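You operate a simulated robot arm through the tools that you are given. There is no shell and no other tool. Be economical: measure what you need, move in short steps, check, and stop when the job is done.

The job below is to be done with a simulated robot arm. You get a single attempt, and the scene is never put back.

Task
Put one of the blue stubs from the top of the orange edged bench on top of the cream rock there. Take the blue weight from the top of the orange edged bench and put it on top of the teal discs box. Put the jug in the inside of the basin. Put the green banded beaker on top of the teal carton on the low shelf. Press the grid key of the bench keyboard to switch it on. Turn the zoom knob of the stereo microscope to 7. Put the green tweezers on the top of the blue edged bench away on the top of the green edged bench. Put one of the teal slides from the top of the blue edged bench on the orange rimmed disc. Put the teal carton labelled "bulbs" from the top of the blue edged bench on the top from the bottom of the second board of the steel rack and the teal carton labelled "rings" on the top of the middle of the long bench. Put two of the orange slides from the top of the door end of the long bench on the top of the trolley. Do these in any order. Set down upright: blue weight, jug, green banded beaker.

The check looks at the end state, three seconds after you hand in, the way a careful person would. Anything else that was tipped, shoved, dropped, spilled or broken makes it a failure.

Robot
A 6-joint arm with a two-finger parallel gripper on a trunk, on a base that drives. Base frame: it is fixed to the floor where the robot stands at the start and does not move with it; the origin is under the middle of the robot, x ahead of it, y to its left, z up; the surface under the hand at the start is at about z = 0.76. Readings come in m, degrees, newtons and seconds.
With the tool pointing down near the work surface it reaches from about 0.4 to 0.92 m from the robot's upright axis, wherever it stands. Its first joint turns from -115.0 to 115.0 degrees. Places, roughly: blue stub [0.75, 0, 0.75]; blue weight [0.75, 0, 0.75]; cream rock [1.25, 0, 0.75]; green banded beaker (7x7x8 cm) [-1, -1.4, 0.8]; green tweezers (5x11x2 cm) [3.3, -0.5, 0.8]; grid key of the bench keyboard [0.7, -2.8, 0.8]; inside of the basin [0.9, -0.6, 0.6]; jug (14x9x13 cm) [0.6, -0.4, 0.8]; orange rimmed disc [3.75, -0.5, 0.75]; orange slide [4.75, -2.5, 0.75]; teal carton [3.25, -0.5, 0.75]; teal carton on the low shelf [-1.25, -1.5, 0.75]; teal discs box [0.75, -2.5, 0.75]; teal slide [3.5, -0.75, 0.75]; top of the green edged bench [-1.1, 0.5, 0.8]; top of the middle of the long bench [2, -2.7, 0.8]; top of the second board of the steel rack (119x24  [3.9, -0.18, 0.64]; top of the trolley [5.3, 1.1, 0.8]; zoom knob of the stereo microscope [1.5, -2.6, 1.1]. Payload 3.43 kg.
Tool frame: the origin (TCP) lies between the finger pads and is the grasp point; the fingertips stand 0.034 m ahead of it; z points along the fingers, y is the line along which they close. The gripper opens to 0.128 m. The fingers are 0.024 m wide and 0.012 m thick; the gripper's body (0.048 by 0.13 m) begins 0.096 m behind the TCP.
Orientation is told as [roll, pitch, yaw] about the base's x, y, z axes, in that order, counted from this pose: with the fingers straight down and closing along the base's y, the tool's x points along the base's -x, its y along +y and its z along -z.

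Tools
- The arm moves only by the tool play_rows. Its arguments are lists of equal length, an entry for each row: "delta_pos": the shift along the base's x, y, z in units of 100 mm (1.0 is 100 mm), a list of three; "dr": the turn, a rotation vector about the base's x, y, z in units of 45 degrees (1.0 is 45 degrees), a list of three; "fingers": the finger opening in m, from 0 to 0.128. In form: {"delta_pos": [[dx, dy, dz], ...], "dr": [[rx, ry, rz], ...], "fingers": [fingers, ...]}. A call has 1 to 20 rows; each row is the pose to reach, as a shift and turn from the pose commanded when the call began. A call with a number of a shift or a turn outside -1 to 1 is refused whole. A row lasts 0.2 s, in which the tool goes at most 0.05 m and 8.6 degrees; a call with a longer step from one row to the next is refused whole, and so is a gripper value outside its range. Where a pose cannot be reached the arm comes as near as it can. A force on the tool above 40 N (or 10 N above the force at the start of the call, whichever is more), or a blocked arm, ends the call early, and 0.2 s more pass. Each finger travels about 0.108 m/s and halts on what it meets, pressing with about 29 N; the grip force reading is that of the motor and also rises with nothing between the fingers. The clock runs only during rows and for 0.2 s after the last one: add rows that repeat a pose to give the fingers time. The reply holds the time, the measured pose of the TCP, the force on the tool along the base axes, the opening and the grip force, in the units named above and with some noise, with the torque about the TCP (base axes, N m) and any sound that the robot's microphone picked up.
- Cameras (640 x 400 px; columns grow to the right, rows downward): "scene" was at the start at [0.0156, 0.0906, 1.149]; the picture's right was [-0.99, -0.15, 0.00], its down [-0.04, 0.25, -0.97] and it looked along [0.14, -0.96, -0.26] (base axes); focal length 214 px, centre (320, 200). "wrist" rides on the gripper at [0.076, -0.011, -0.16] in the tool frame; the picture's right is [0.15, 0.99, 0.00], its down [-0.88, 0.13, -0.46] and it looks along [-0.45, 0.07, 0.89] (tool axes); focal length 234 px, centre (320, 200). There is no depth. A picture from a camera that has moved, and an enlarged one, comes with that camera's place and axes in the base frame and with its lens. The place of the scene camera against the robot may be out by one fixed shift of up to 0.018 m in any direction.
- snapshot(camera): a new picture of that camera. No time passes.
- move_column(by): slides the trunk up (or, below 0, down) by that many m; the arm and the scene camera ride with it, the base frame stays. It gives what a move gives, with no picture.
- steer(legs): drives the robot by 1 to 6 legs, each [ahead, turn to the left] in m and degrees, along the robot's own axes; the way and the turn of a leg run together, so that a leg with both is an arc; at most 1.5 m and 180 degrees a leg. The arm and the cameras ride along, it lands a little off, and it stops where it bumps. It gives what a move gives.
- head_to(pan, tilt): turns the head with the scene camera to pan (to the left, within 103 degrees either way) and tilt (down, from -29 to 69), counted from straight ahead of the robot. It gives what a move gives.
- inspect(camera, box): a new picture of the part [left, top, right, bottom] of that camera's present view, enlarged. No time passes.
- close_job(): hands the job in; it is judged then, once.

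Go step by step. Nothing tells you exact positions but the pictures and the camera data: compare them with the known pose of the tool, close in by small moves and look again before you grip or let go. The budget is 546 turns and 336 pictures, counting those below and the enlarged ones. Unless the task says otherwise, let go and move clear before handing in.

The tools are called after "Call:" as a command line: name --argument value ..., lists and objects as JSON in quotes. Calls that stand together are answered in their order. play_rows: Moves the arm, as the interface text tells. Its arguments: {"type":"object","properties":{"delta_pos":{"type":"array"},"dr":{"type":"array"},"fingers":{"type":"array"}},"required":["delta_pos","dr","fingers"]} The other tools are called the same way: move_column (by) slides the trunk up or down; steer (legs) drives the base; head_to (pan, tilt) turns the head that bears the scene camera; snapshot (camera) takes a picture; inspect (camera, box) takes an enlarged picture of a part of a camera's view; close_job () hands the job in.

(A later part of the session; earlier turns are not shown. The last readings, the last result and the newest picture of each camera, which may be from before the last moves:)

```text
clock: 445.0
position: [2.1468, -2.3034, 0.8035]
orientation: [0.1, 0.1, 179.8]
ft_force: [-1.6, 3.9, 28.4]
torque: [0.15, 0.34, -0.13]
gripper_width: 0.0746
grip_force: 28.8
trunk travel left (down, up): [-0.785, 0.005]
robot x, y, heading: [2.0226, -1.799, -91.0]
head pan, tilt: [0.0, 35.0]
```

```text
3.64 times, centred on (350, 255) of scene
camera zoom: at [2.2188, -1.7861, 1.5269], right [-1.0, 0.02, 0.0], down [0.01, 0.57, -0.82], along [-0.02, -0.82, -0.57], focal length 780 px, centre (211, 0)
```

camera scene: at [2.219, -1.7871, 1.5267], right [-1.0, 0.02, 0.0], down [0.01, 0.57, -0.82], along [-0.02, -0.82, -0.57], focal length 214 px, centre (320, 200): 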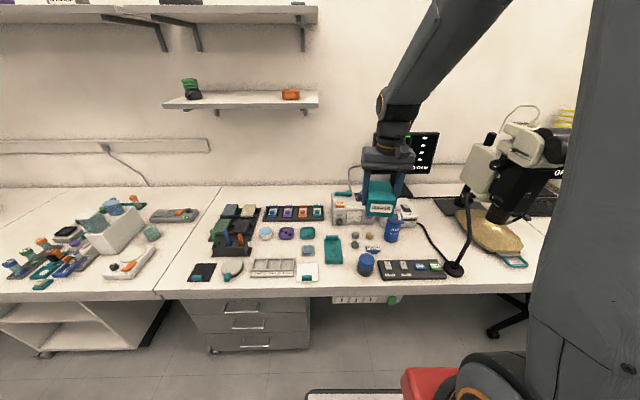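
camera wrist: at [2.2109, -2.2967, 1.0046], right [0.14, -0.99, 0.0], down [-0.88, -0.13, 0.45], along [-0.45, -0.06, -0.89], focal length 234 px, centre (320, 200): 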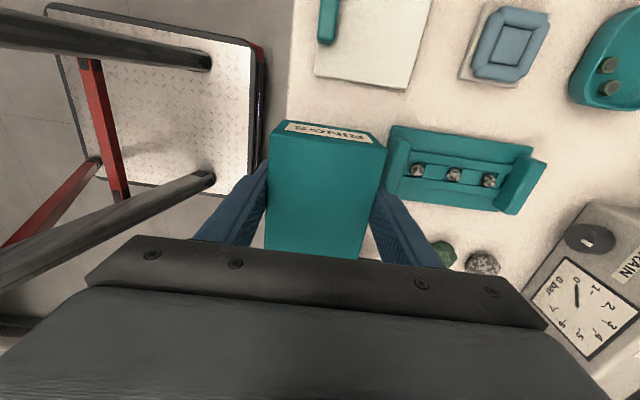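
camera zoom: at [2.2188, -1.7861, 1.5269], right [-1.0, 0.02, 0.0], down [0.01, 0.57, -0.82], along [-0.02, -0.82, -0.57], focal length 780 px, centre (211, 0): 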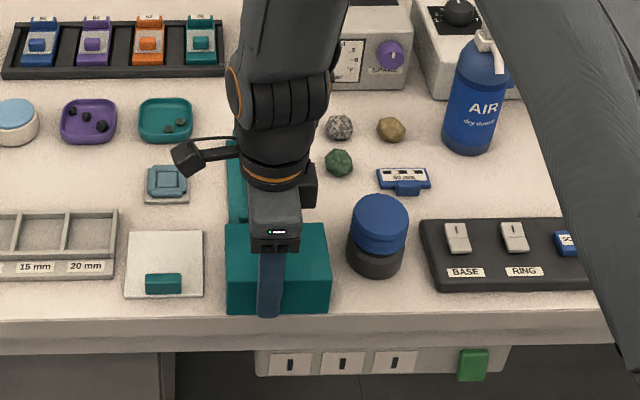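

Carton rests on the bench. Relieve, open slightly, and rise.

Call:
play_rows --delta_pos '[[0, 0, 0.04], [0, 0, 0.04], [0, 0, 0.04], [0, 0, 0.04], [0, 0, 0.3], [0, 0, 0.7], [0, 0, 1.0]]' --dr '[[0, 0, 0], [0, 0, 0], [0, 0, 0], [0, 0, 0], [0, 0, 0], [0, 0, 0], [0, 0, 0]]' --fingers '[0.07, 0.08, 0.084, 0.084, 0.084, 0.084, 0.084]'

Call:
play_rows --delta_pos '[[0, 0, 0.4], [0, 0, 0.8], [0, 0.1, 1.0], [0, 0.4, 1.0]]' --dr '[[0, 0, 0], [0, 0, 0], [0, 0, 0], [0, 0, 0]]' --fingers '[0.084, 0.084, 0.084, 0.084]'

Call:
inspect --camera "scene" --box '[280, 200, 420, 310]'

```text
clock: 446.6
position: [2.1482, -2.3003, 0.9035]
orientation: [-0.1, 0.2, 179.8]
ft_force: [-0.7, -0.3, -0.4]
torque: [0.02, 0.0, -0.01]
gripper_width: 0.084
grip_force: 0.0
trunk travel left (down, up): [-0.785, 0.005]
robot x, y, heading: [2.0197, -1.798, -91.7]
head pan, tilt: [0.0, 35.0]
```

```text
clock: 447.6
position: [2.1464, -2.2634, 1.0033]
orientation: [-0.1, 0.1, 179.8]
ft_force: [0.5, -0.5, -0.8]
torque: [-0.02, 0.01, -0.01]
gripper_width: 0.0839
grip_force: 0.1
trunk travel left (down, up): [-0.785, 0.005]
robot x, y, heading: [2.0222, -1.7955, -91.2]
head pan, tilt: [0.0, 35.0]
```

```text
3.64 times, centred on (350, 255) of scene
camera zoom: at [2.219, -1.7876, 1.5267], right [-1.0, 0.02, 0.0], down [0.01, 0.57, -0.82], along [-0.02, -0.82, -0.57], focal length 780 px, centre (211, 0)
```

zoom: 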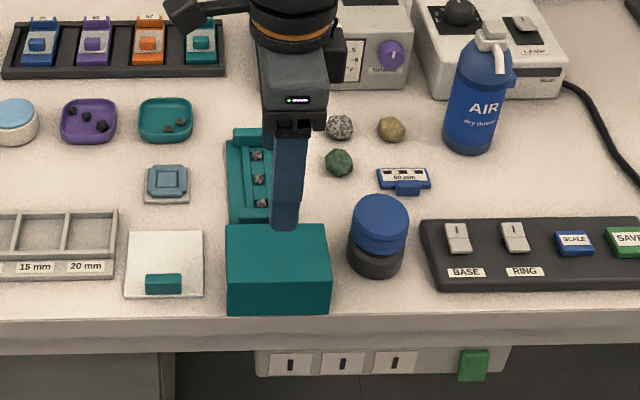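

RINGS is placed. Back to the blue-edged bench for BULBS.

Call:
play_rows --delta_pos '[[0, 0.1, 0.3], [-0.2, 0.2, 0.6], [-0.4, 0.2, 0.9], [-0.6, 0.2, 1.0], [-0.8, 0.2, 1.0], [-1.0, 0.2, 1.0]]' --dr '[[0, 0, 0.17], [0, 0, 0.34], [0, 0, 0.51], [0, 0, 0.68], [0, 0, 0.85], [0, 0, 1.0]]' --fingers '[0.1, 0.1, 0.1, 0.1, 0.1, 0.1]'

Call:
play_rows --delta_pos '[[0, 0, 0.2], [0, 0, 0.4], [0, 0, 0.6], [0, 0, 0.6], [0, 0, 0.6], [0, 0, 0.6]]' --dr '[[0, 0, 0.17], [0, 0, 0.34], [0, 0, 0.51], [0, 0, 0.68], [0, 0, 0.85], [0, 0, 1.0]]' --fingers '[0.1, 0.1, 0.1, 0.1, 0.1, 0.1]'

Call:
steer --legs '[[-0.27, 0], [0, 91], [1.4, 0], [0, 90], [0.28, 0]]'

Call:
snapshot --camera "wrist"

```text
clock: 449.0
position: [2.0465, -2.2415, 1.1035]
orientation: [-0.1, 0.1, -135.0]
ft_force: [1.4, 0.0, 0.3]
torque: [-0.04, 0.02, 0.0]
gripper_width: 0.1003
grip_force: 0.0
trunk travel left (down, up): [-0.785, 0.005]
robot x, y, heading: [2.024, -1.796, -91.3]
head pan, tilt: [0.0, 35.0]
```

```text
clock: 450.4
position: [2.0466, -2.2439, 1.1617]
orientation: [-0.1, 0.2, -89.9]
ft_force: [1.6, 0.6, -0.4]
torque: [0.01, 0.0, -0.02]
gripper_width: 0.1001
grip_force: 0.0
trunk travel left (down, up): [-0.785, 0.005]
robot x, y, heading: [2.02, -1.7982, -91.2]
head pan, tilt: [0.0, 35.0]
```

```text
clock: 468.0
position: [3.4385, -0.8695, 1.1627]
orientation: [0.0, 0.1, 87.1]
ft_force: [0.8, -0.5, -0.5]
torque: [0.02, 0.04, -0.03]
gripper_width: 0.1001
grip_force: 0.0
trunk travel left (down, up): [-0.785, 0.005]
robot x, y, heading: [3.4403, -1.3159, 86.0]
head pan, tilt: [0.0, 35.0]
```

```text
144 pictures are left
camera wrist: at [3.4454, -0.9461, 1.3228], right [-1.0, -0.1, 0.0], down [-0.09, 0.89, 0.45], along [-0.04, 0.45, -0.89], focal length 234 px, centre (320, 200)
```

wrist: 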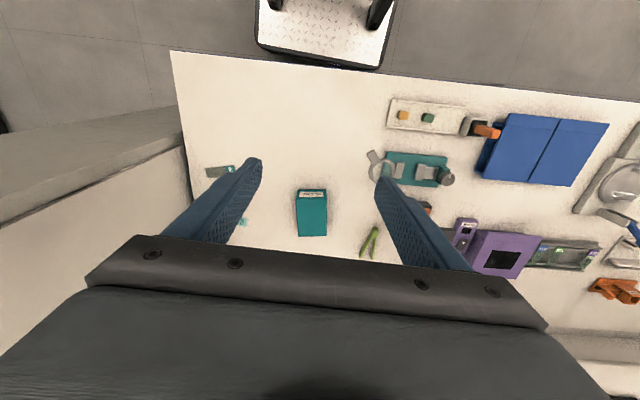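

Call:
play_rows --delta_pos '[[0, 0.4, 0], [0, 0.8, 0], [0, 1.0, -0.3], [0, 1.0, -0.7]]' --dr '[[0, 0, 0.1], [0, 0, 0.2], [0, 0, 0.22], [0, 0, 0.22]]' --fingers '[0.11, 0.11, 0.11, 0.11]'

Call:
play_rows --delta_pos '[[0, 0.3, -0.3], [0, 0.6, -0.6], [0, 1.0, -0.8], [0, 1.0, -1.0]]' --dr '[[0, 0, 0], [0, 0, 0], [0, 0, 0], [0, 0, 0]]' --fingers '[0.11, 0.11, 0.11, 0.11]'

Call:
play_rows --delta_pos '[[0, 0.2, -0.3], [0, 0.2, -0.7]]' --dr '[[0, 0, 0], [0, 0, 0]]' --fingers '[0.11, 0.11]'

Call:
inspect --camera "wrist" --box '[200, 90, 440, 260]'

```text
clock: 469.0
position: [3.4379, -0.7662, 1.0932]
orientation: [-0.1, 0.0, 97.0]
ft_force: [-0.1, 0.4, -0.5]
torque: [0.02, 0.04, 0.03]
gripper_width: 0.1098
grip_force: 0.2
trunk travel left (down, up): [-0.785, 0.005]
robot x, y, heading: [3.4436, -1.3173, 86.3]
head pan, tilt: [0.0, 35.0]
```

```text
clock: 470.0
position: [3.4379, -0.669, 0.994]
orientation: [-0.1, 0.1, 96.9]
ft_force: [-0.9, -0.4, -0.3]
torque: [-0.01, 0.0, 0.0]
gripper_width: 0.1099
grip_force: 0.0
trunk travel left (down, up): [-0.785, 0.005]
robot x, y, heading: [3.4378, -1.317, 86.1]
head pan, tilt: [0.0, 35.0]
```

```text
clock: 470.6
position: [3.4383, -0.6498, 0.924]
orientation: [-0.1, 0.1, 97.1]
ft_force: [0.5, -0.1, 0.8]
torque: [0.03, -0.02, -0.02]
gripper_width: 0.1098
grip_force: 0.2
trunk travel left (down, up): [-0.785, 0.005]
robot x, y, heading: [3.4387, -1.3165, 85.8]
head pan, tilt: [0.0, 35.0]
```

```text
2.35 times, centred on (320, 175) of wrist
camera zoom: at [3.4578, -0.7237, 1.0834], right [-0.96, -0.27, 0.0], down [-0.24, 0.86, 0.45], along [-0.12, 0.44, -0.89], focal length 551 px, centre (320, 259)
```

zoom: 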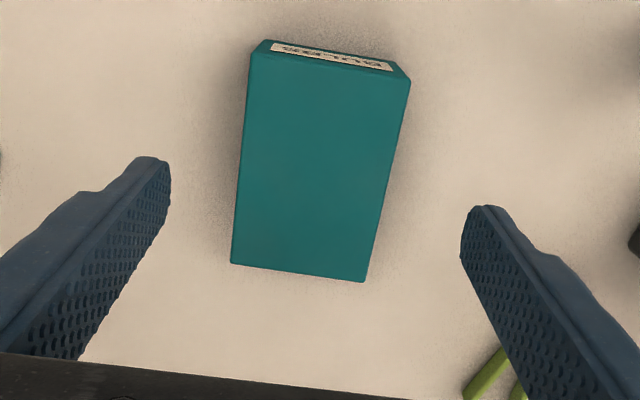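

Call:
play_rows --delta_pos '[[0, 0.08, -0.4], [0, 0.08, -0.8], [0, 0.08, -1.0]]' --dr '[[0, 0, 0], [0, 0, 0], [0, 0, 0]]' --fingers '[0.11, 0.11, 0.11]'

Call:
play_rows --delta_pos '[[0, 0, -0.1], [0, 0, -0.2], [0, 0, -0.2], [0, 0, -0.2], [0, 0, -0.2], [0, 0, -0.2]]' --dr '[[0, 0, 0], [0, 0, 0], [0, 0, 0], [0, 0, 0], [0, 0, 0], [0, 0, 0]]' --fingers '[0.11, 0.11, 0.09, 0.07, 0.055, 0.055]'

Call:
play_rows --delta_pos '[[0, 0, 0.1], [0, 0, 0.3], [0, 0, 0.6], [0, 0, 1.0]]' --dr '[[0, 0, 0], [0, 0, 0], [0, 0, 0], [0, 0, 0]]' --fingers '[0.055, 0.055, 0.055, 0.055]'

Call:
snapshot --camera "scene"

```text
clock: 471.4
position: [3.4396, -0.6404, 0.8244]
orientation: [-0.1, 0.2, 96.9]
ft_force: [0.3, 1.0, 0.2]
torque: [-0.01, -0.02, 0.04]
gripper_width: 0.1099
grip_force: 0.0
trunk travel left (down, up): [-0.785, 0.005]
robot x, y, heading: [3.4428, -1.3198, 86.0]
head pan, tilt: [0.0, 35.0]
```

```text
clock: 472.8
position: [3.438, -0.6417, 0.8026]
orientation: [-0.1, 0.2, 96.9]
ft_force: [0.8, 1.0, 0.0]
torque: [0.09, 0.07, -0.03]
gripper_width: 0.0746
grip_force: 29.2
trunk travel left (down, up): [-0.785, 0.005]
robot x, y, heading: [3.4404, -1.3194, 85.8]
head pan, tilt: [0.0, 35.0]
```

```text
clock: 473.8
position: [3.438, -0.6412, 0.9046]
orientation: [-0.2, 0.2, 97.0]
ft_force: [0.0, 0.5, -1.3]
torque: [-0.05, 0.0, 0.0]
gripper_width: 0.0747
grip_force: 28.8
trunk travel left (down, up): [-0.785, 0.005]
robot x, y, heading: [3.4398, -1.3222, 86.0]
head pan, tilt: [0.0, 35.0]
```

```text
142 pictures are left
camera scene: at [3.2441, -1.3403, 1.5267], right [1.0, -0.07, 0.0], down [-0.04, -0.57, -0.82], along [0.06, 0.82, -0.57], focal length 214 px, centre (320, 200)
```

scene: 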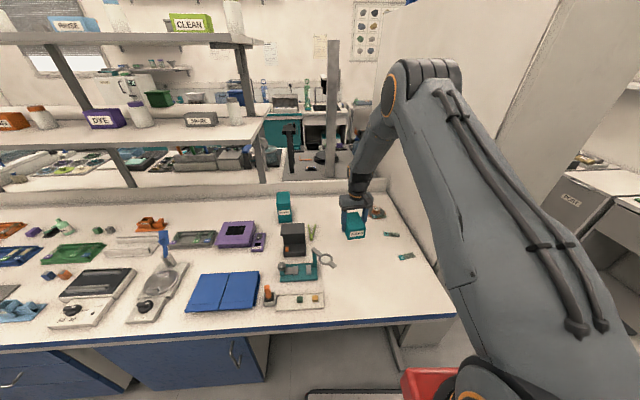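

BULBS held. Tuck and drive round the partition to find the steel rack.

Call:
play_rows --delta_pos '[[0, -0.1, 0.4], [0, -0.3, 0.8], [0, -0.6, 1.0], [0, -1.0, 1.0]]' --dr '[[0, 0, 0], [0, 0, 0], [0, 0, 0], [0, 0, 0]]' --fingers '[0.055, 0.055, 0.055, 0.055]'

Call:
play_rows --delta_pos '[[0, -0.3, 0.3], [0, -0.6, 0.6], [0, -0.9, 0.9], [0, -1.0, 1.0]]' --dr '[[0, 0, -0.05], [0, 0, -0.1], [0, 0, -0.15], [0, 0, -0.2]]' --fingers '[0.055, 0.055, 0.055, 0.055]'

Call:
steer --legs '[[-0.25, 0], [0, -86], [1.2, 0]]'

Call:
head_to --pan 70 --tilt 20

Call:
snapshot --camera "scene"

Call:
head_to --pan 0 --tilt 20

Call:
snapshot --camera "scene"

```text
clock: 474.8
position: [3.4395, -0.7405, 1.0024]
orientation: [0.0, 0.1, 97.1]
ft_force: [0.3, 1.6, -1.6]
torque: [-0.01, 0.0, 0.01]
gripper_width: 0.0744
grip_force: 28.8
trunk travel left (down, up): [-0.785, 0.005]
robot x, y, heading: [3.4426, -1.3176, 85.8]
head pan, tilt: [0.0, 35.0]
```

```text
clock: 475.8
position: [3.4391, -0.8419, 1.1038]
orientation: [-0.2, 0.0, 87.9]
ft_force: [0.5, -0.1, -1.3]
torque: [-0.04, -0.01, 0.01]
gripper_width: 0.0744
grip_force: 28.5
trunk travel left (down, up): [-0.785, 0.005]
robot x, y, heading: [3.4405, -1.3177, 85.9]
head pan, tilt: [0.0, 35.0]
```

```text
clock: 487.0
position: [5.1145, -1.5291, 1.1028]
orientation: [-0.1, 0.1, 1.9]
ft_force: [-0.6, -0.2, -0.5]
torque: [0.01, 0.03, -0.01]
gripper_width: 0.0747
grip_force: 28.8
trunk travel left (down, up): [-0.785, 0.005]
robot x, y, heading: [4.6381, -1.5611, -0.3]
head pan, tilt: [0.0, 35.0]
```

```text
clock: 488.4
position: [5.1152, -1.5272, 1.1026]
orientation: [-0.1, 0.1, 1.9]
ft_force: [-0.2, -0.7, -0.9]
torque: [0.02, 0.04, -0.01]
gripper_width: 0.0744
grip_force: 29.1
trunk travel left (down, up): [-0.785, 0.005]
robot x, y, heading: [4.6389, -1.5635, -0.2]
head pan, tilt: [70.0, 20.0]
```

```text
141 pictures are left
camera scene: at [4.5591, -1.292, 1.5505], right [0.94, -0.35, 0.0], down [-0.12, -0.32, -0.94], along [0.32, 0.88, -0.34], focal length 214 px, centre (320, 200)
```

scene: 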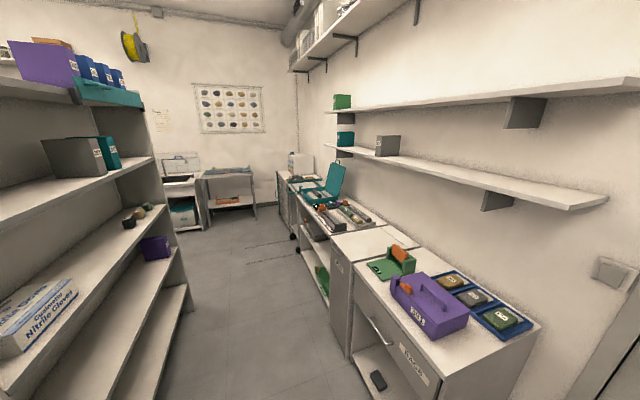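

```text
clock: 489.9
position: [5.1153, -1.5278, 1.1026]
orientation: [-0.1, 0.2, 1.8]
ft_force: [0.2, 0.4, -1.2]
torque: [-0.02, 0.03, 0.02]
gripper_width: 0.0747
grip_force: 29.5
trunk travel left (down, up): [-0.785, 0.005]
robot x, y, heading: [4.6383, -1.5606, 0.0]
head pan, tilt: [0.0, 20.0]
```

```text
140 pictures are left
camera scene: at [4.6201, -1.3796, 1.5505], right [0.0, -1.0, 0.0], down [-0.34, 0.0, -0.94], along [0.94, 0.0, -0.34], focal length 214 px, centre (320, 200)
```

scene: 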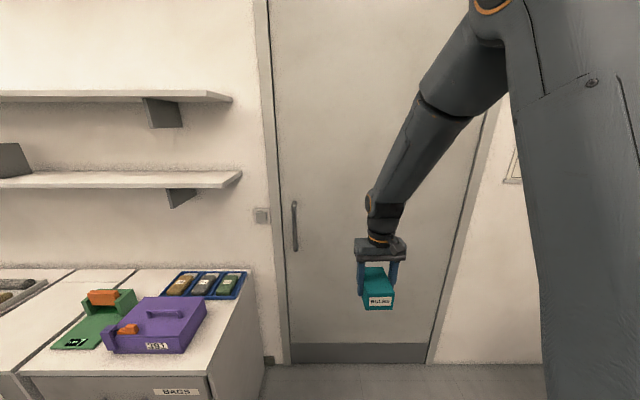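

The steel rack is left (boards: bottom z≈0.24, second z≈0.64 with a purple carton, next z≈1.0). A vertical tool won't fit under the next board, so I'll regrip the carton with a tilted tool. I turn to the long bench's door end to set it down and see the slides too.

Call:
steer --legs '[[0, -90], [0.15, 0]]'

Call:
head_to --pan 0 --tilt 35

Call:
snapshot --camera "scene"

Call:
snapshot --camera "wrist"

```text
clock: 495.1
position: [4.6651, -2.1873, 1.1028]
orientation: [-0.2, 0.1, -88.8]
ft_force: [0.0, 0.6, -1.1]
torque: [0.0, 0.0, 0.01]
gripper_width: 0.0748
grip_force: 29.5
trunk travel left (down, up): [-0.785, 0.005]
robot x, y, heading: [4.6376, -1.711, -91.0]
head pan, tilt: [0.0, 20.0]
```

```text
clock: 495.8
position: [4.6643, -2.1885, 1.1024]
orientation: [-0.1, 0.1, -89.0]
ft_force: [-0.5, -0.6, -1.7]
torque: [0.05, -0.01, 0.04]
gripper_width: 0.0747
grip_force: 29.2
trunk travel left (down, up): [-0.785, 0.005]
robot x, y, heading: [4.6352, -1.7113, -90.8]
head pan, tilt: [0.0, 35.0]
```

```text
139 pictures are left
camera scene: at [4.8317, -1.7019, 1.5268], right [-1.0, 0.02, 0.0], down [0.01, 0.57, -0.82], along [-0.01, -0.82, -0.57], focal length 214 px, centre (320, 200)
```

scene: 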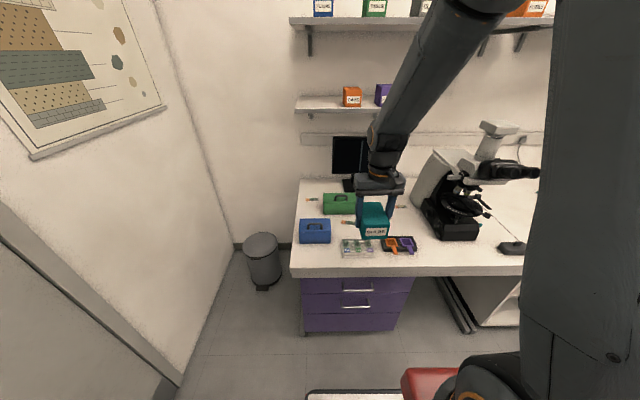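

```text
138 pictures are left
camera wrist: at [4.6523, -2.1129, 1.2629], right [0.99, 0.17, 0.0], down [0.15, -0.88, 0.45], along [0.07, -0.45, -0.89], focal length 234 px, centre (320, 200)
```

wrist: 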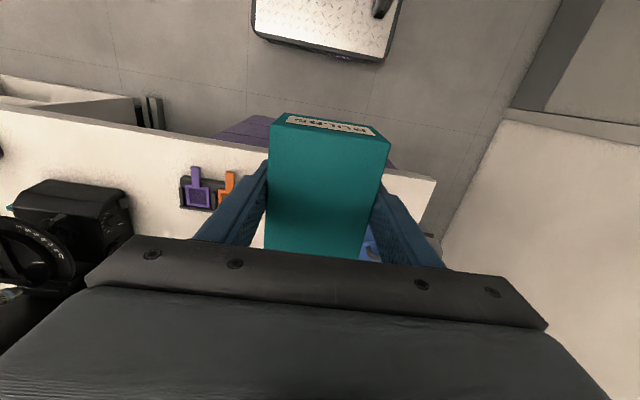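

Call:
inspect --camera "scene" --box '[285, 180, 425, 290]'

```text
3.64 times, centred on (355, 235) of scene
camera zoom: at [4.8317, -1.7019, 1.5268], right [-1.0, 0.02, 0.0], down [0.01, 0.57, -0.82], along [-0.01, -0.82, -0.57], focal length 780 px, centre (193, 73)
```

zoom: 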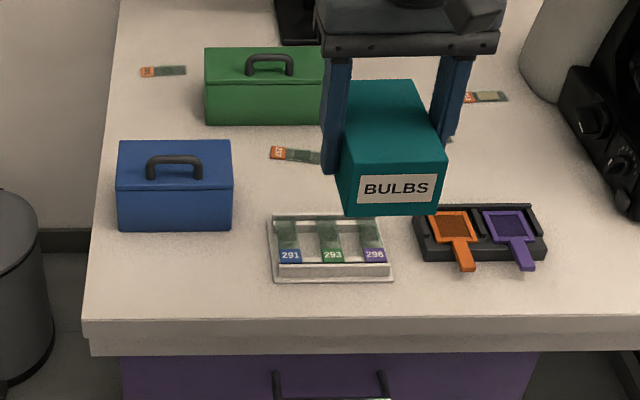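

Three orange slides lie here. For regripping BULBS I'll shift right to the free area in front of the microscope at x≈4.25.

Call:
steer --legs '[[0, -89], [0.38, 0], [0, 90]]'

Call:
snapshot --camera "scene"

Call:
snapshot --camera "wrist"

```text
clock: 505.9
position: [4.2831, -2.1788, 1.1022]
orientation: [-0.1, 0.1, -89.0]
ft_force: [-1.4, -0.3, -1.0]
torque: [0.01, -0.01, -0.01]
gripper_width: 0.0743
grip_force: 28.7
trunk travel left (down, up): [-0.785, 0.005]
robot x, y, heading: [4.2576, -1.7039, -91.1]
head pan, tilt: [0.0, 35.0]
```

```text
136 pictures are left
camera scene: at [4.4509, -1.6942, 1.5267], right [-1.0, 0.02, 0.0], down [0.01, 0.57, -0.82], along [-0.02, -0.82, -0.57], focal length 214 px, centre (320, 200)
```

scene: 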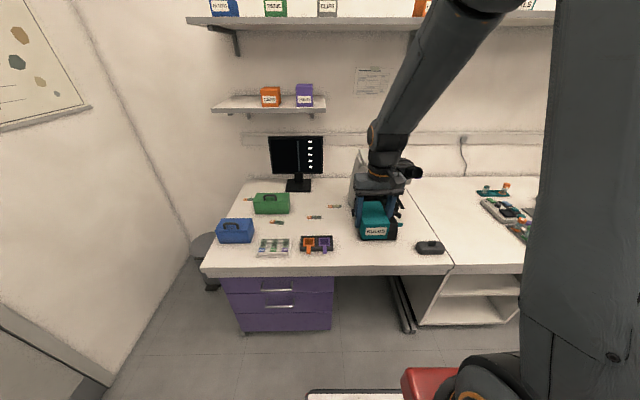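

```text
135 pictures are left
camera wrist: at [4.2703, -2.1046, 1.2629], right [0.99, 0.16, 0.0], down [0.15, -0.88, 0.45], along [0.07, -0.45, -0.89], focal length 234 px, centre (320, 200)
```

wrist: 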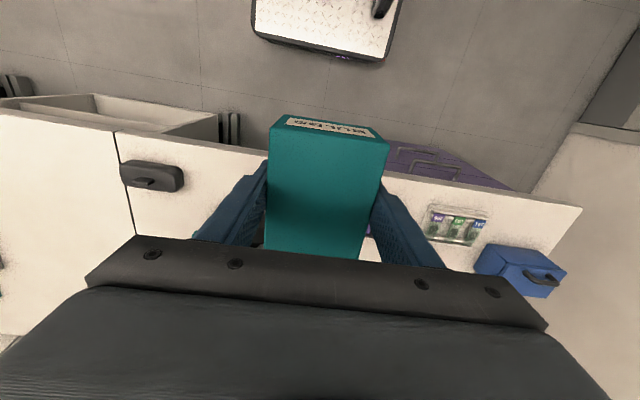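

Call:
play_rows --delta_pos '[[-0.3, -0.3, -0.1], [-0.6, -0.6, -0.2], [-0.9, -0.9, -0.4], [-1.0, -1.0, -0.8], [-1.0, -1.0, -1.0]]' --dr '[[0, 0, 0], [0, 0, 0], [0, 0, 0], [0, 0, 0], [0, 0, 0]]' --fingers '[0.055, 0.055, 0.055, 0.055, 0.055]'

Call:
play_rows --delta_pos '[[0, -0.3, -0.3], [0, -0.55, -0.6], [0, -0.55, -1.0]]' --dr '[[0, 0, 0], [0, 0, 0], [0, 0, 0]]' --fingers '[0.055, 0.055, 0.055]'

Call:
inspect --camera "scene" --box '[300, 180, 460, 290]'

Call:
snapshot --camera "wrist"

```text
clock: 506.7
position: [4.2103, -2.2481, 1.0709]
orientation: [0.0, 1.1, -88.7]
ft_force: [3.9, 18.9, 7.0]
torque: [-2.39, 0.57, -0.1]
gripper_width: 0.0747
grip_force: 29.3
trunk travel left (down, up): [-0.785, 0.005]
robot x, y, heading: [4.2566, -1.7029, -90.7]
head pan, tilt: [0.0, 35.0]
stopped in row 3: the force on the tool passed its limit at 108 N (the readings are from after the stop); the commanded pose is now the measured one
```

```text
clock: 507.0
position: [4.2106, -2.2468, 1.0649]
orientation: [0.0, 1.8, -88.9]
ft_force: [7.8, 62.8, 33.7]
torque: [-8.61, 1.49, -0.57]
gripper_width: 0.0748
grip_force: 28.6
trunk travel left (down, up): [-0.785, 0.005]
robot x, y, heading: [4.2567, -1.7031, -91.1]
head pan, tilt: [0.0, 35.0]
stopped in row 1: the force on the tool passed its limit at 129 N (the readings are from after the stop); the commanded pose is now the measured one
```

```text
3.64 times, centred on (380, 235) of scene
camera zoom: at [4.4518, -1.6871, 1.5269], right [-1.0, 0.02, 0.0], down [0.01, 0.57, -0.82], along [-0.01, -0.82, -0.57], focal length 780 px, centre (102, 73)
```

zoom: 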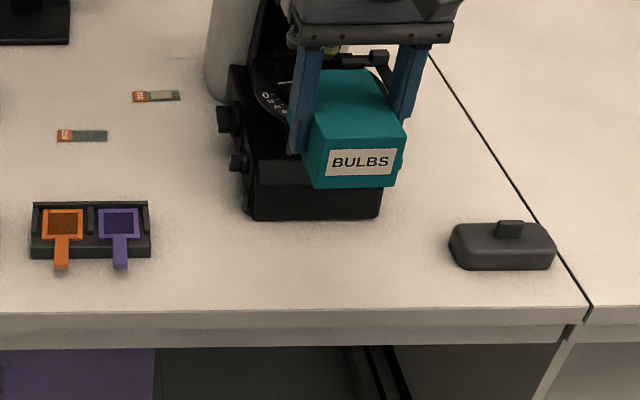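

```text
133 pictures are left
camera wrist: at [4.1984, -2.1765, 1.2268], right [0.99, 0.17, 0.01], down [0.15, -0.89, 0.43], along [0.08, -0.42, -0.9], focal length 234 px, centre (320, 200)
```

wrist: 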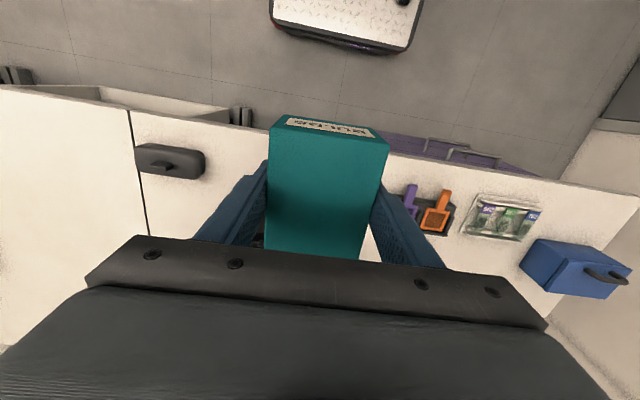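

I hit the compound microscope's overhanging head. Retreat at once toward the robot.

Call:
play_rows --delta_pos '[[0, 0.2, 0], [0, 0.6, 0], [0, 1.0, 0]]' --dr '[[0, 0, 0], [0, 0, 0], [0, 0, 0]]' --fingers '[0.055, 0.055, 0.055]'

Call:
play_rows --delta_pos '[[0.4, 0.1, 0], [0.8, 0.1, 0], [1.0, 0.2, 0]]' --dr '[[0, 0, 0], [0, 0, 0], [0, 0, 0]]' --fingers '[0.055, 0.055, 0.055]'

Call:
snapshot --camera "scene"

```text
clock: 507.8
position: [4.2106, -2.1568, 1.0622]
orientation: [0.1, 1.4, -88.9]
ft_force: [-0.9, -0.8, -2.2]
torque: [0.02, 0.01, 0.03]
gripper_width: 0.0745
grip_force: 29.4
trunk travel left (down, up): [-0.785, 0.005]
robot x, y, heading: [4.2528, -1.7004, -91.1]
head pan, tilt: [0.0, 35.0]
```

```text
clock: 508.6
position: [4.3094, -2.1343, 1.0609]
orientation: [0.0, 1.5, -88.9]
ft_force: [0.2, 0.2, -1.5]
torque: [0.0, 0.0, 0.04]
gripper_width: 0.0747
grip_force: 28.7
trunk travel left (down, up): [-0.785, 0.005]
robot x, y, heading: [4.2541, -1.7028, -91.1]
head pan, tilt: [0.0, 35.0]
```

```text
132 pictures are left
camera scene: at [4.4509, -1.6938, 1.5267], right [-1.0, 0.02, 0.0], down [0.01, 0.57, -0.82], along [-0.01, -0.82, -0.57], focal length 214 px, centre (320, 200)
```

scene: 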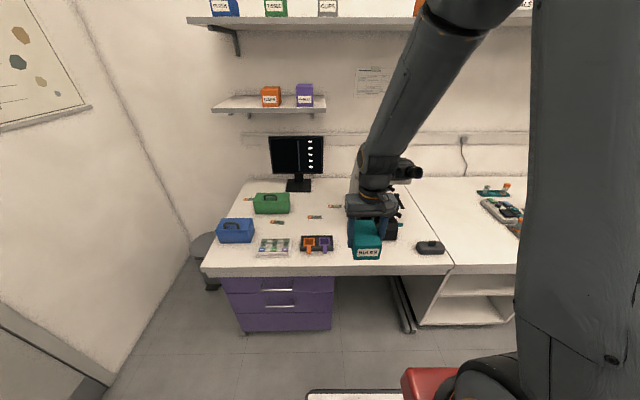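

The microscope's base looks unmoved. I'll use the empty cabinet top across from the steel rack (about (5.35,-0.2)) for the regrip instead.

Call:
steer --legs '[[-0.15, 0], [0, 91], [0.3, 0], [0, 90], [1.25, 0]]'

Call:
head_to --pan -60 --tilt 35

Call:
snapshot --camera "scene"

Call:
head_to --pan 75 --tilt 35

Call:
snapshot --camera "scene"

```text
clock: 525.3
position: [4.495, 0.147, 1.0615]
orientation: [0.0, 1.6, 92.3]
ft_force: [-0.1, 0.3, -1.6]
torque: [-0.01, 0.0, 0.03]
gripper_width: 0.0747
grip_force: 28.7
trunk travel left (down, up): [-0.785, 0.005]
robot x, y, heading: [4.5589, -0.2843, 90.5]
head pan, tilt: [0.0, 35.0]
```

```text
clock: 526.6
position: [4.4955, 0.1469, 1.0619]
orientation: [0.2, 1.5, 92.4]
ft_force: [-0.5, -0.2, -1.4]
torque: [0.04, 0.01, 0.02]
gripper_width: 0.0748
grip_force: 29.2
trunk travel left (down, up): [-0.785, 0.005]
robot x, y, heading: [4.5553, -0.2837, 90.7]
head pan, tilt: [-60.0, 35.0]
```

```text
131 pictures are left
camera scene: at [4.4414, -0.366, 1.5267], right [0.51, -0.86, 0.0], down [-0.49, -0.29, -0.82], along [0.71, 0.41, -0.57], focal length 214 px, centre (320, 200)
```

scene: 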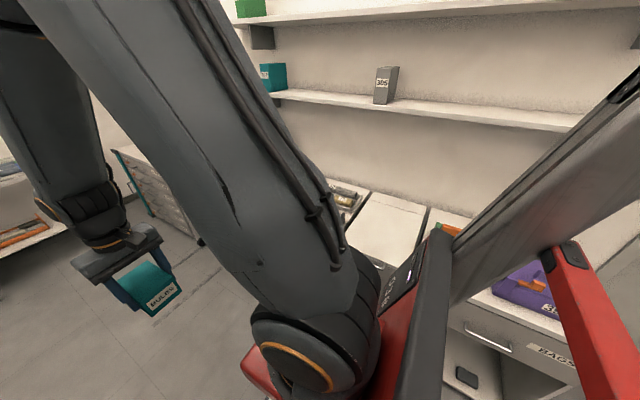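

```text
clock: 528.7
position: [4.4972, 0.146, 1.0616]
orientation: [0.1, 1.4, 92.3]
ft_force: [0.4, 0.6, -0.6]
torque: [0.0, 0.0, 0.0]
gripper_width: 0.0745
grip_force: 28.1
trunk travel left (down, up): [-0.785, 0.005]
robot x, y, heading: [4.562, -0.2854, 90.6]
head pan, tilt: [75.0, 35.0]
```

```text
130 pictures are left
camera scene: at [4.2802, -0.3881, 1.5267], right [0.25, 0.97, 0.0], down [0.55, -0.15, -0.82], along [-0.79, 0.21, -0.57], focal length 214 px, centre (320, 200)
```

scene: 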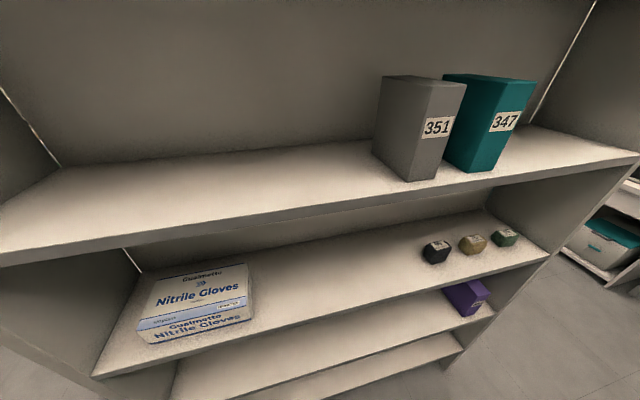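

Call:
steer --legs '[[0, -90], [0.05, 0]]'

Call:
head_to --pan 0 --tilt 35

Call:
snapshot --camera "scene"

Call:
snapshot --camera "wrist"

```text
clock: 533.6
position: [5.0445, -0.2362, 1.062]
orientation: [0.1, 1.5, 0.6]
ft_force: [-1.0, -1.1, -1.3]
torque: [-0.03, -0.02, 0.03]
gripper_width: 0.0744
grip_force: 29.1
trunk travel left (down, up): [-0.785, 0.005]
robot x, y, heading: [4.6098, -0.2877, -1.6]
head pan, tilt: [75.0, 35.0]
```

```text
clock: 535.0
position: [5.0444, -0.2365, 1.0617]
orientation: [0.1, 1.5, 0.6]
ft_force: [-0.3, -0.1, -0.2]
torque: [-0.01, 0.01, -0.02]
gripper_width: 0.0747
grip_force: 28.7
trunk travel left (down, up): [-0.785, 0.005]
robot x, y, heading: [4.6111, -0.2864, -1.8]
head pan, tilt: [0.0, 35.0]
```

```text
129 pictures are left
camera scene: at [4.5912, -0.1026, 1.5267], right [-0.03, -1.0, 0.0], down [-0.57, 0.01, -0.82], along [0.82, -0.02, -0.57], focal length 214 px, centre (320, 200)
```

scene: 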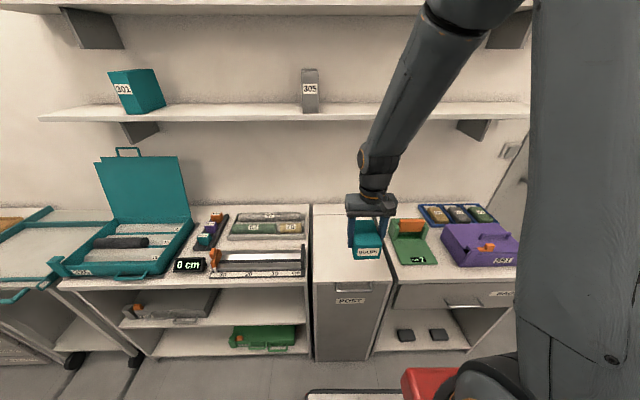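

```text
128 pictures are left
camera wrist: at [4.9726, -0.2492, 1.2236], right [-0.16, 0.99, 0.01], down [0.89, 0.14, 0.43], along [0.43, 0.07, -0.9], focal length 234 px, centre (320, 200)
```

wrist: 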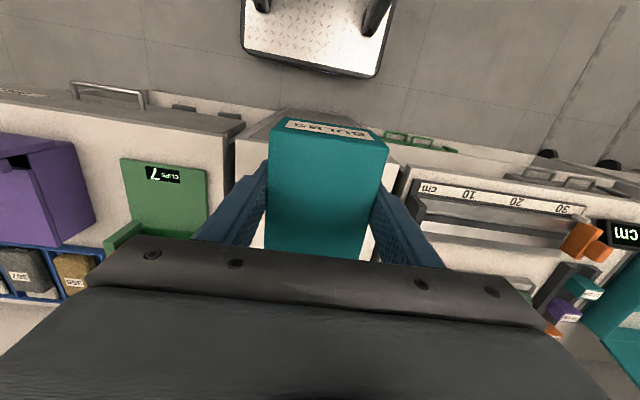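

Call:
play_rows --delta_pos '[[0.4, 0, 0], [0.8, 0.05, 0], [1.0, 0.1, -0.3], [1.0, 0.1, -0.7], [1.0, 0.1, -1.0]]' --dr '[[0, -0.033, 0], [0, -0.033, 0], [0, -0.033, 0], [0, -0.033, 0], [0, -0.033, 0]]' --fingers '[0.055, 0.055, 0.055, 0.055, 0.055]'

Call:
play_rows --delta_pos '[[0.3, 0, -0.3], [0.55, 0, -0.6], [0.55, 0, -1.0]]' --dr '[[0, 0, 0], [0, 0, 0], [0, 0, 0]]' --fingers '[0.055, 0.055, 0.055]'

Call:
inspect --camera "scene" --box '[290, 180, 440, 300]'

```text
clock: 536.2
position: [5.1448, -0.2257, 0.9626]
orientation: [0.2, 0.0, 0.6]
ft_force: [0.4, -0.3, -0.9]
torque: [0.03, 0.01, 0.06]
gripper_width: 0.0743
grip_force: 29.3
trunk travel left (down, up): [-0.785, 0.005]
robot x, y, heading: [4.6126, -0.2855, -1.1]
head pan, tilt: [0.0, 35.0]
```

```text
clock: 537.0
position: [5.2005, -0.2262, 0.8623]
orientation: [0.1, 0.1, 0.6]
ft_force: [-0.8, -0.8, -1.4]
torque: [-0.01, 0.0, 0.0]
gripper_width: 0.0746
grip_force: 29.1
trunk travel left (down, up): [-0.785, 0.005]
robot x, y, heading: [4.6091, -0.2889, -1.6]
head pan, tilt: [0.0, 35.0]
```

```text
3.33 times, centred on (365, 240) of scene
camera zoom: at [4.5909, -0.1027, 1.5267], right [-0.03, -1.0, 0.0], down [-0.57, 0.02, -0.82], along [0.82, -0.02, -0.57], focal length 715 px, centre (170, 67)
```

zoom: 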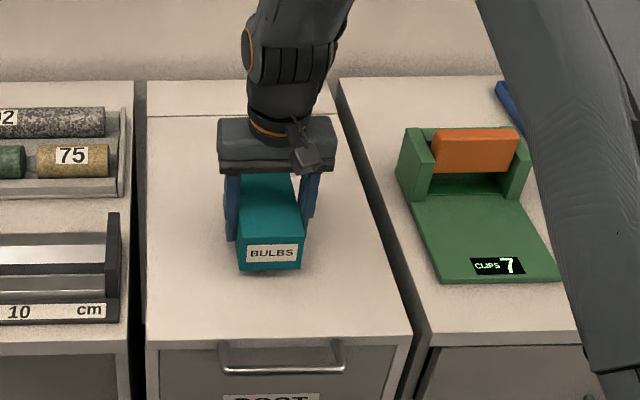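

Call:
play_rows --delta_pos '[[0, 0, -0.15], [0, 0, -0.3], [0, 0, -0.4], [0, 0, -0.48], [0, 0, -0.54]]' --dr '[[0, 0, 0], [0, 0, 0], [0, 0, 0], [0, 0, 0], [0, 0, 0]]' --fingers '[0.055, 0.055, 0.055, 0.055, 0.055]'

Call:
play_rows --delta_pos '[[0, 0, -0.03], [0, 0, -0.06], [0, 0, -0.06]]' --dr '[[0, 0, 0], [0, 0, 0], [0, 0, 0]]' --fingers '[0.055, 0.055, 0.055]'

```text
clock: 537.8
position: [5.2007, -0.2258, 0.8342]
orientation: [0.2, -0.2, 0.6]
ft_force: [-10.7, -0.4, 24.9]
torque: [-1.02, 0.54, -0.19]
gripper_width: 0.0747
grip_force: 28.7
trunk travel left (down, up): [-0.785, 0.005]
robot x, y, heading: [4.6097, -0.2825, -1.4]
head pan, tilt: [0.0, 35.0]
stopped in row 3: the force on the tool passed its limit at 81 N (the readings are from after the stop); the commanded pose is now the measured one
```

```text
clock: 538.1
position: [5.2018, -0.2255, 0.8336]
orientation: [0.2, -0.2, 0.7]
ft_force: [-10.8, -0.3, 22.3]
torque: [-0.93, 0.48, -0.31]
gripper_width: 0.0745
grip_force: 28.7
trunk travel left (down, up): [-0.785, 0.005]
robot x, y, heading: [4.6086, -0.2849, -1.4]
head pan, tilt: [0.0, 35.0]
stopped in row 1: the force on the tool passed its limit at 45 N (the readings are from after the stop); the commanded pose is now the measured one
```

Call:
play_rows --delta_pos '[[0, 0, 0.03], [0, 0, 0.03], [0, 0, 0.03], [0, 0, 0.03], [0, 0, 0.4], [0, 0, 0.8], [0, 0, 1.0]]' --dr '[[0, 0, 0], [0, 0, 0], [0, 0, 0], [0, 0, 0], [0, 0, 0], [0, 0, 0], [0, 0, 0]]' --fingers '[0.075, 0.09, 0.11, 0.11, 0.11, 0.11, 0.11]'

Call:
play_rows --delta_pos '[[-0.3, 0, 0.1], [-0.6, 0, 0.2], [-0.9, 0, 0.3], [-1.0, 0, 0.3], [-1.0, 0, 0.3], [-1.0, 0, 0.3]]' --dr '[[0, -0.17, 0], [0, -0.34, 0], [0, -0.51, 0], [0, -0.68, 0], [0, -0.85, 0], [0, -1.0, 0]]' --fingers '[0.11, 0.11, 0.11, 0.11, 0.11, 0.11]'

Call:
play_rows --delta_pos '[[-0.1, 0, 0], [-0.2, 0, 0], [-0.3, 0, 0]]' --dr '[[0, -0.15, 0], [0, -0.3, 0], [0, -0.44, 0]]' --fingers '[0.11, 0.11, 0.11]'

Call:
snapshot --camera "wrist"

Call:
snapshot --camera "scene"

```text
clock: 539.7
position: [5.2005, -0.2245, 0.9344]
orientation: [0.2, -0.3, 0.5]
ft_force: [-0.8, 0.2, -0.6]
torque: [0.01, -0.01, -0.05]
gripper_width: 0.1099
grip_force: 0.1
trunk travel left (down, up): [-0.785, 0.005]
robot x, y, heading: [4.6132, -0.2864, -1.4]
head pan, tilt: [0.0, 35.0]
```

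```text
clock: 541.1
position: [5.125, -0.2442, 0.9845]
orientation: [-6.0, -43.8, 0.0]
ft_force: [1.0, 8.3, 0.3]
torque: [-0.63, 0.08, -0.39]
gripper_width: 0.11
grip_force: 0.1
out of reach, approached as far as the arm can: row 3, 4, 5, 6
trunk travel left (down, up): [-0.785, 0.005]
robot x, y, heading: [4.6121, -0.2847, -1.5]
head pan, tilt: [0.0, 35.0]
```

```text
clock: 541.9
position: [5.1309, -0.2435, 1.0111]
orientation: [-18.6, -61.3, 16.0]
ft_force: [0.5, 0.4, -0.7]
torque: [-0.01, 0.0, -0.02]
gripper_width: 0.1098
grip_force: 0.1
out of reach, approached as far as the arm can: row 1, 2, 3
trunk travel left (down, up): [-0.785, 0.005]
robot x, y, heading: [4.6114, -0.288, -1.3]
head pan, tilt: [0.0, 35.0]
```

```text
126 pictures are left
camera wrist: at [4.9535, -0.2516, 1.0177], right [-0.06, 0.96, -0.28], down [0.0, 0.28, 0.96], along [1.0, 0.06, -0.02], focal length 234 px, centre (320, 200)
```

wrist: 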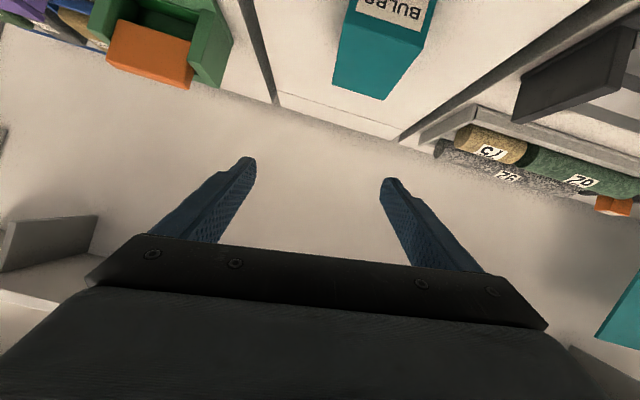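

```text
125 pictures are left
camera scene: at [4.5908, -0.1027, 1.5267], right [-0.03, -1.0, 0.0], down [-0.57, 0.02, -0.82], along [0.82, -0.02, -0.57], focal length 214 px, centre (320, 200)
```

scene: 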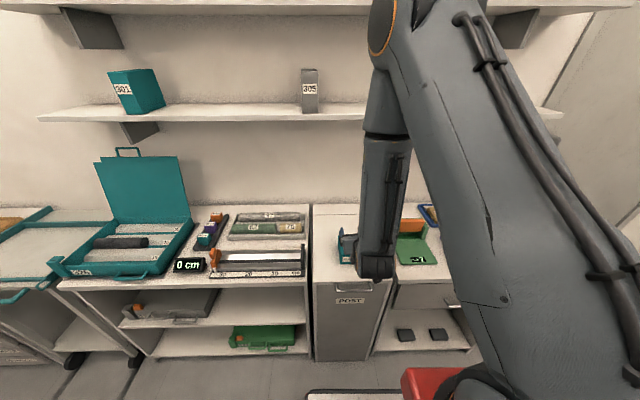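

The tilt needs more distance from the robot. I back off 0.2 m, lower the trunk while raising the tool, and fix the tilt.

Call:
steer --legs '[[-0.2, 0]]'

Call:
play_rows --delta_pos '[[0.2, 0, 0.3], [0.4, 0, 0.6], [0.6, 0, 0.9], [0.8, 0, 1.0]]' --dr '[[0.06, 0, 0], [0.12, 0, 0], [0.18, 0, 0], [0.18, 0, 0]]' --fingers '[0.11, 0.11, 0.11, 0.11]'

Call:
move_column --by -0.15

Call:
play_rows --delta_pos '[[0.2, 0, 0.3], [0.4, 0, 0.6], [0.6, 0, 0.9], [0.8, 0, 1.0]]' --dr '[[0, 0, 0], [0, 0, 0], [0, 0, 0], [0, 0, 0]]' --fingers '[0.11, 0.11, 0.11, 0.11]'

Call:
move_column --by -0.15

Call:
snapshot --camera "wrist"

```text
clock: 543.5
position: [4.9328, -0.2365, 1.0104]
orientation: [-18.6, -61.4, 16.0]
ft_force: [0.3, 0.5, -0.2]
torque: [-0.02, -0.02, -0.02]
gripper_width: 0.1101
grip_force: 0.1
trunk travel left (down, up): [-0.785, 0.005]
robot x, y, heading: [4.4163, -0.2776, -1.3]
head pan, tilt: [0.0, 35.0]
```

```text
clock: 544.5
position: [5.0139, -0.2195, 1.1183]
orientation: [-4.5, -62.1, 2.6]
ft_force: [-0.5, 0.6, 0.3]
torque: [-0.02, -0.02, 0.02]
gripper_width: 0.1098
grip_force: 0.1
out of reach, approached as far as the arm can: row 1, 2, 3, 4
trunk travel left (down, up): [-0.785, 0.005]
robot x, y, heading: [4.4133, -0.2817, -1.2]
head pan, tilt: [0.0, 35.0]
```

```text
clock: 546.2
position: [5.0565, -0.2192, 0.968]
orientation: [-4.5, -62.1, 2.7]
ft_force: [-1.2, -0.4, 0.4]
torque: [0.05, -0.04, 0.0]
gripper_width: 0.11
grip_force: 0.1
trunk travel left (down, up): [-0.635, 0.155]
robot x, y, heading: [4.4124, -0.2811, -1.6]
head pan, tilt: [0.0, 35.0]
```

```text
clock: 547.2
position: [5.1347, -0.2194, 1.0673]
orientation: [-4.5, -62.1, 2.7]
ft_force: [-0.2, 0.4, 0.1]
torque: [-0.01, 0.0, 0.0]
gripper_width: 0.11
grip_force: 0.1
trunk travel left (down, up): [-0.635, 0.155]
robot x, y, heading: [4.4137, -0.282, -1.3]
head pan, tilt: [0.0, 35.0]
```

```text
clock: 549.0
position: [5.1362, -0.2191, 0.9182]
orientation: [-4.4, -62.1, 2.7]
ft_force: [0.6, -0.6, -0.1]
torque: [-0.01, 0.0, -0.01]
gripper_width: 0.1099
grip_force: 0.0
trunk travel left (down, up): [-0.485, 0.305]
robot x, y, heading: [4.4123, -0.2807, -1.6]
head pan, tilt: [0.0, 35.0]
```

```text
124 pictures are left
camera wrist: at [4.9594, -0.227, 0.926], right [-0.05, 0.99, -0.17], down [0.01, 0.17, 0.99], along [1.0, 0.04, -0.02], focal length 234 px, centre (320, 200)
```

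wrist: 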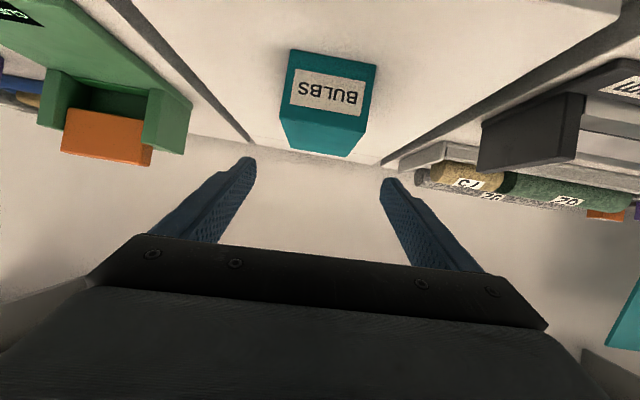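

Call:
play_rows --delta_pos '[[0.15, 0, -0.25], [0.3, -0.03, -0.5], [0.45, -0.05, -0.75], [0.54, -0.05, -0.88]]' --dr '[[0.02, 0, 0], [0.04, 0, 0], [0.04, 0, 0], [0.04, 0, 0]]' --fingers '[0.11, 0.11, 0.11, 0.11]'

Call:
snapshot --camera "wrist"

Call:
inspect --camera "scene" --box '[290, 120, 440, 300]'

```text
clock: 550.0
position: [5.1891, -0.2185, 0.8287]
orientation: [-1.0, -62.1, -0.9]
ft_force: [-0.1, 0.6, 1.0]
torque: [0.02, -0.01, 0.02]
gripper_width: 0.1103
grip_force: 0.1
out of reach, approached as far as the arm can: row 4
trunk travel left (down, up): [-0.485, 0.305]
robot x, y, heading: [4.4139, -0.2854, -1.3]
head pan, tilt: [0.0, 35.0]
```

```text
123 pictures are left
camera wrist: at [5.012, -0.2233, 0.8362], right [-0.04, 0.99, -0.14], down [0.01, 0.14, 0.99], along [1.0, 0.04, -0.02], focal length 234 px, centre (320, 200)
```

wrist: 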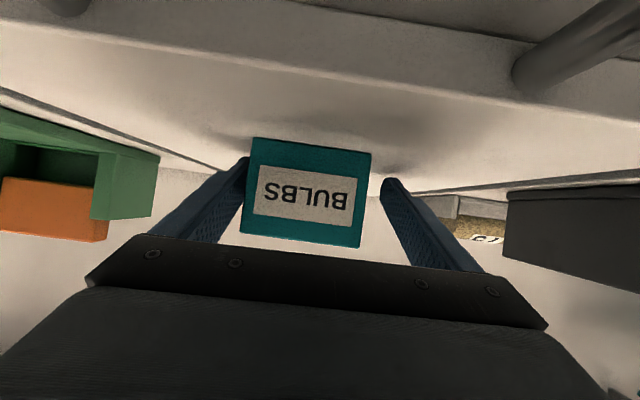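

```text
2.22 times, centred on (365, 210) of scene
camera zoom: at [4.4762, -0.0998, 1.2267], right [-0.03, -1.0, 0.0], down [-0.57, 0.01, -0.82], along [0.82, -0.02, -0.57], focal length 477 px, centre (220, 178)
```

zoom: 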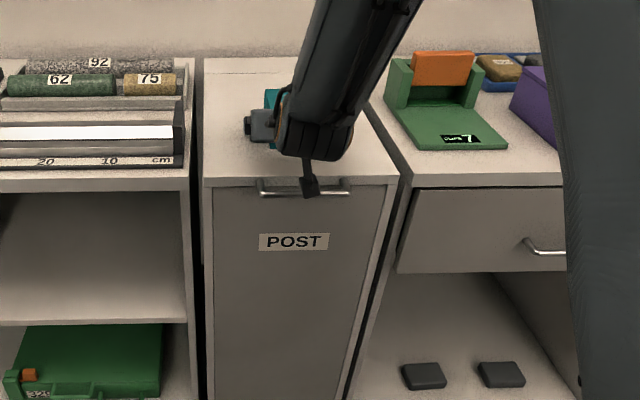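

Call:
play_rows --delta_pos '[[0, -0.05, 0], [0, -0.05, 0], [0, -0.05, 0], [0, -0.05, 0]]' --dr '[[0, 0, 0], [0, 0, 0], [0, 0, 0], [0, 0, 0]]' --fingers '[0.09, 0.07, 0.055, 0.055]'

Call:
play_rows --delta_pos '[[0, 0, 0.1], [0, 0, 0.3], [0, 0, 0.6], [-0.2, 0, 0.9]]' --dr '[[0, 0, 0], [0, 0, 0], [0, 0, 0], [0, 0, 0]]' --fingers '[0.055, 0.055, 0.055, 0.055]'

Call:
snapshot --camera "wrist"

```text
clock: 551.0
position: [5.1895, -0.2166, 0.8287]
orientation: [-1.0, -62.1, -0.7]
ft_force: [1.1, 0.3, -0.7]
torque: [0.02, -0.06, -0.01]
gripper_width: 0.0743
grip_force: 28.6
out of reach, approached as far as the arm can: row 1, 2, 3, 4
trunk travel left (down, up): [-0.485, 0.305]
robot x, y, heading: [4.4128, -0.2833, -1.4]
head pan, tilt: [0.0, 35.0]
```

```text
clock: 552.0
position: [5.1678, -0.2156, 0.9179]
orientation: [-0.5, -62.1, -0.8]
ft_force: [0.5, -0.6, -1.8]
torque: [0.01, 0.0, 0.02]
gripper_width: 0.0746
grip_force: 28.9
trunk travel left (down, up): [-0.485, 0.305]
robot x, y, heading: [4.412, -0.2808, -1.5]
head pan, tilt: [0.0, 35.0]
```

```text
121 pictures are left
camera wrist: at [4.9914, -0.2236, 0.9261], right [-0.05, 0.99, -0.13], down [0.01, 0.13, 0.99], along [1.0, 0.04, -0.02], focal length 234 px, centre (320, 200)
```

wrist: 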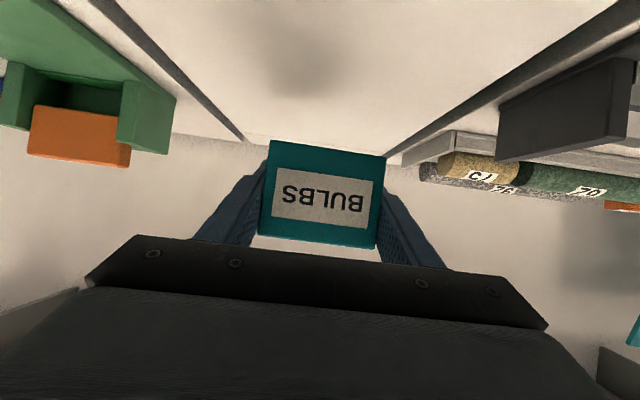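

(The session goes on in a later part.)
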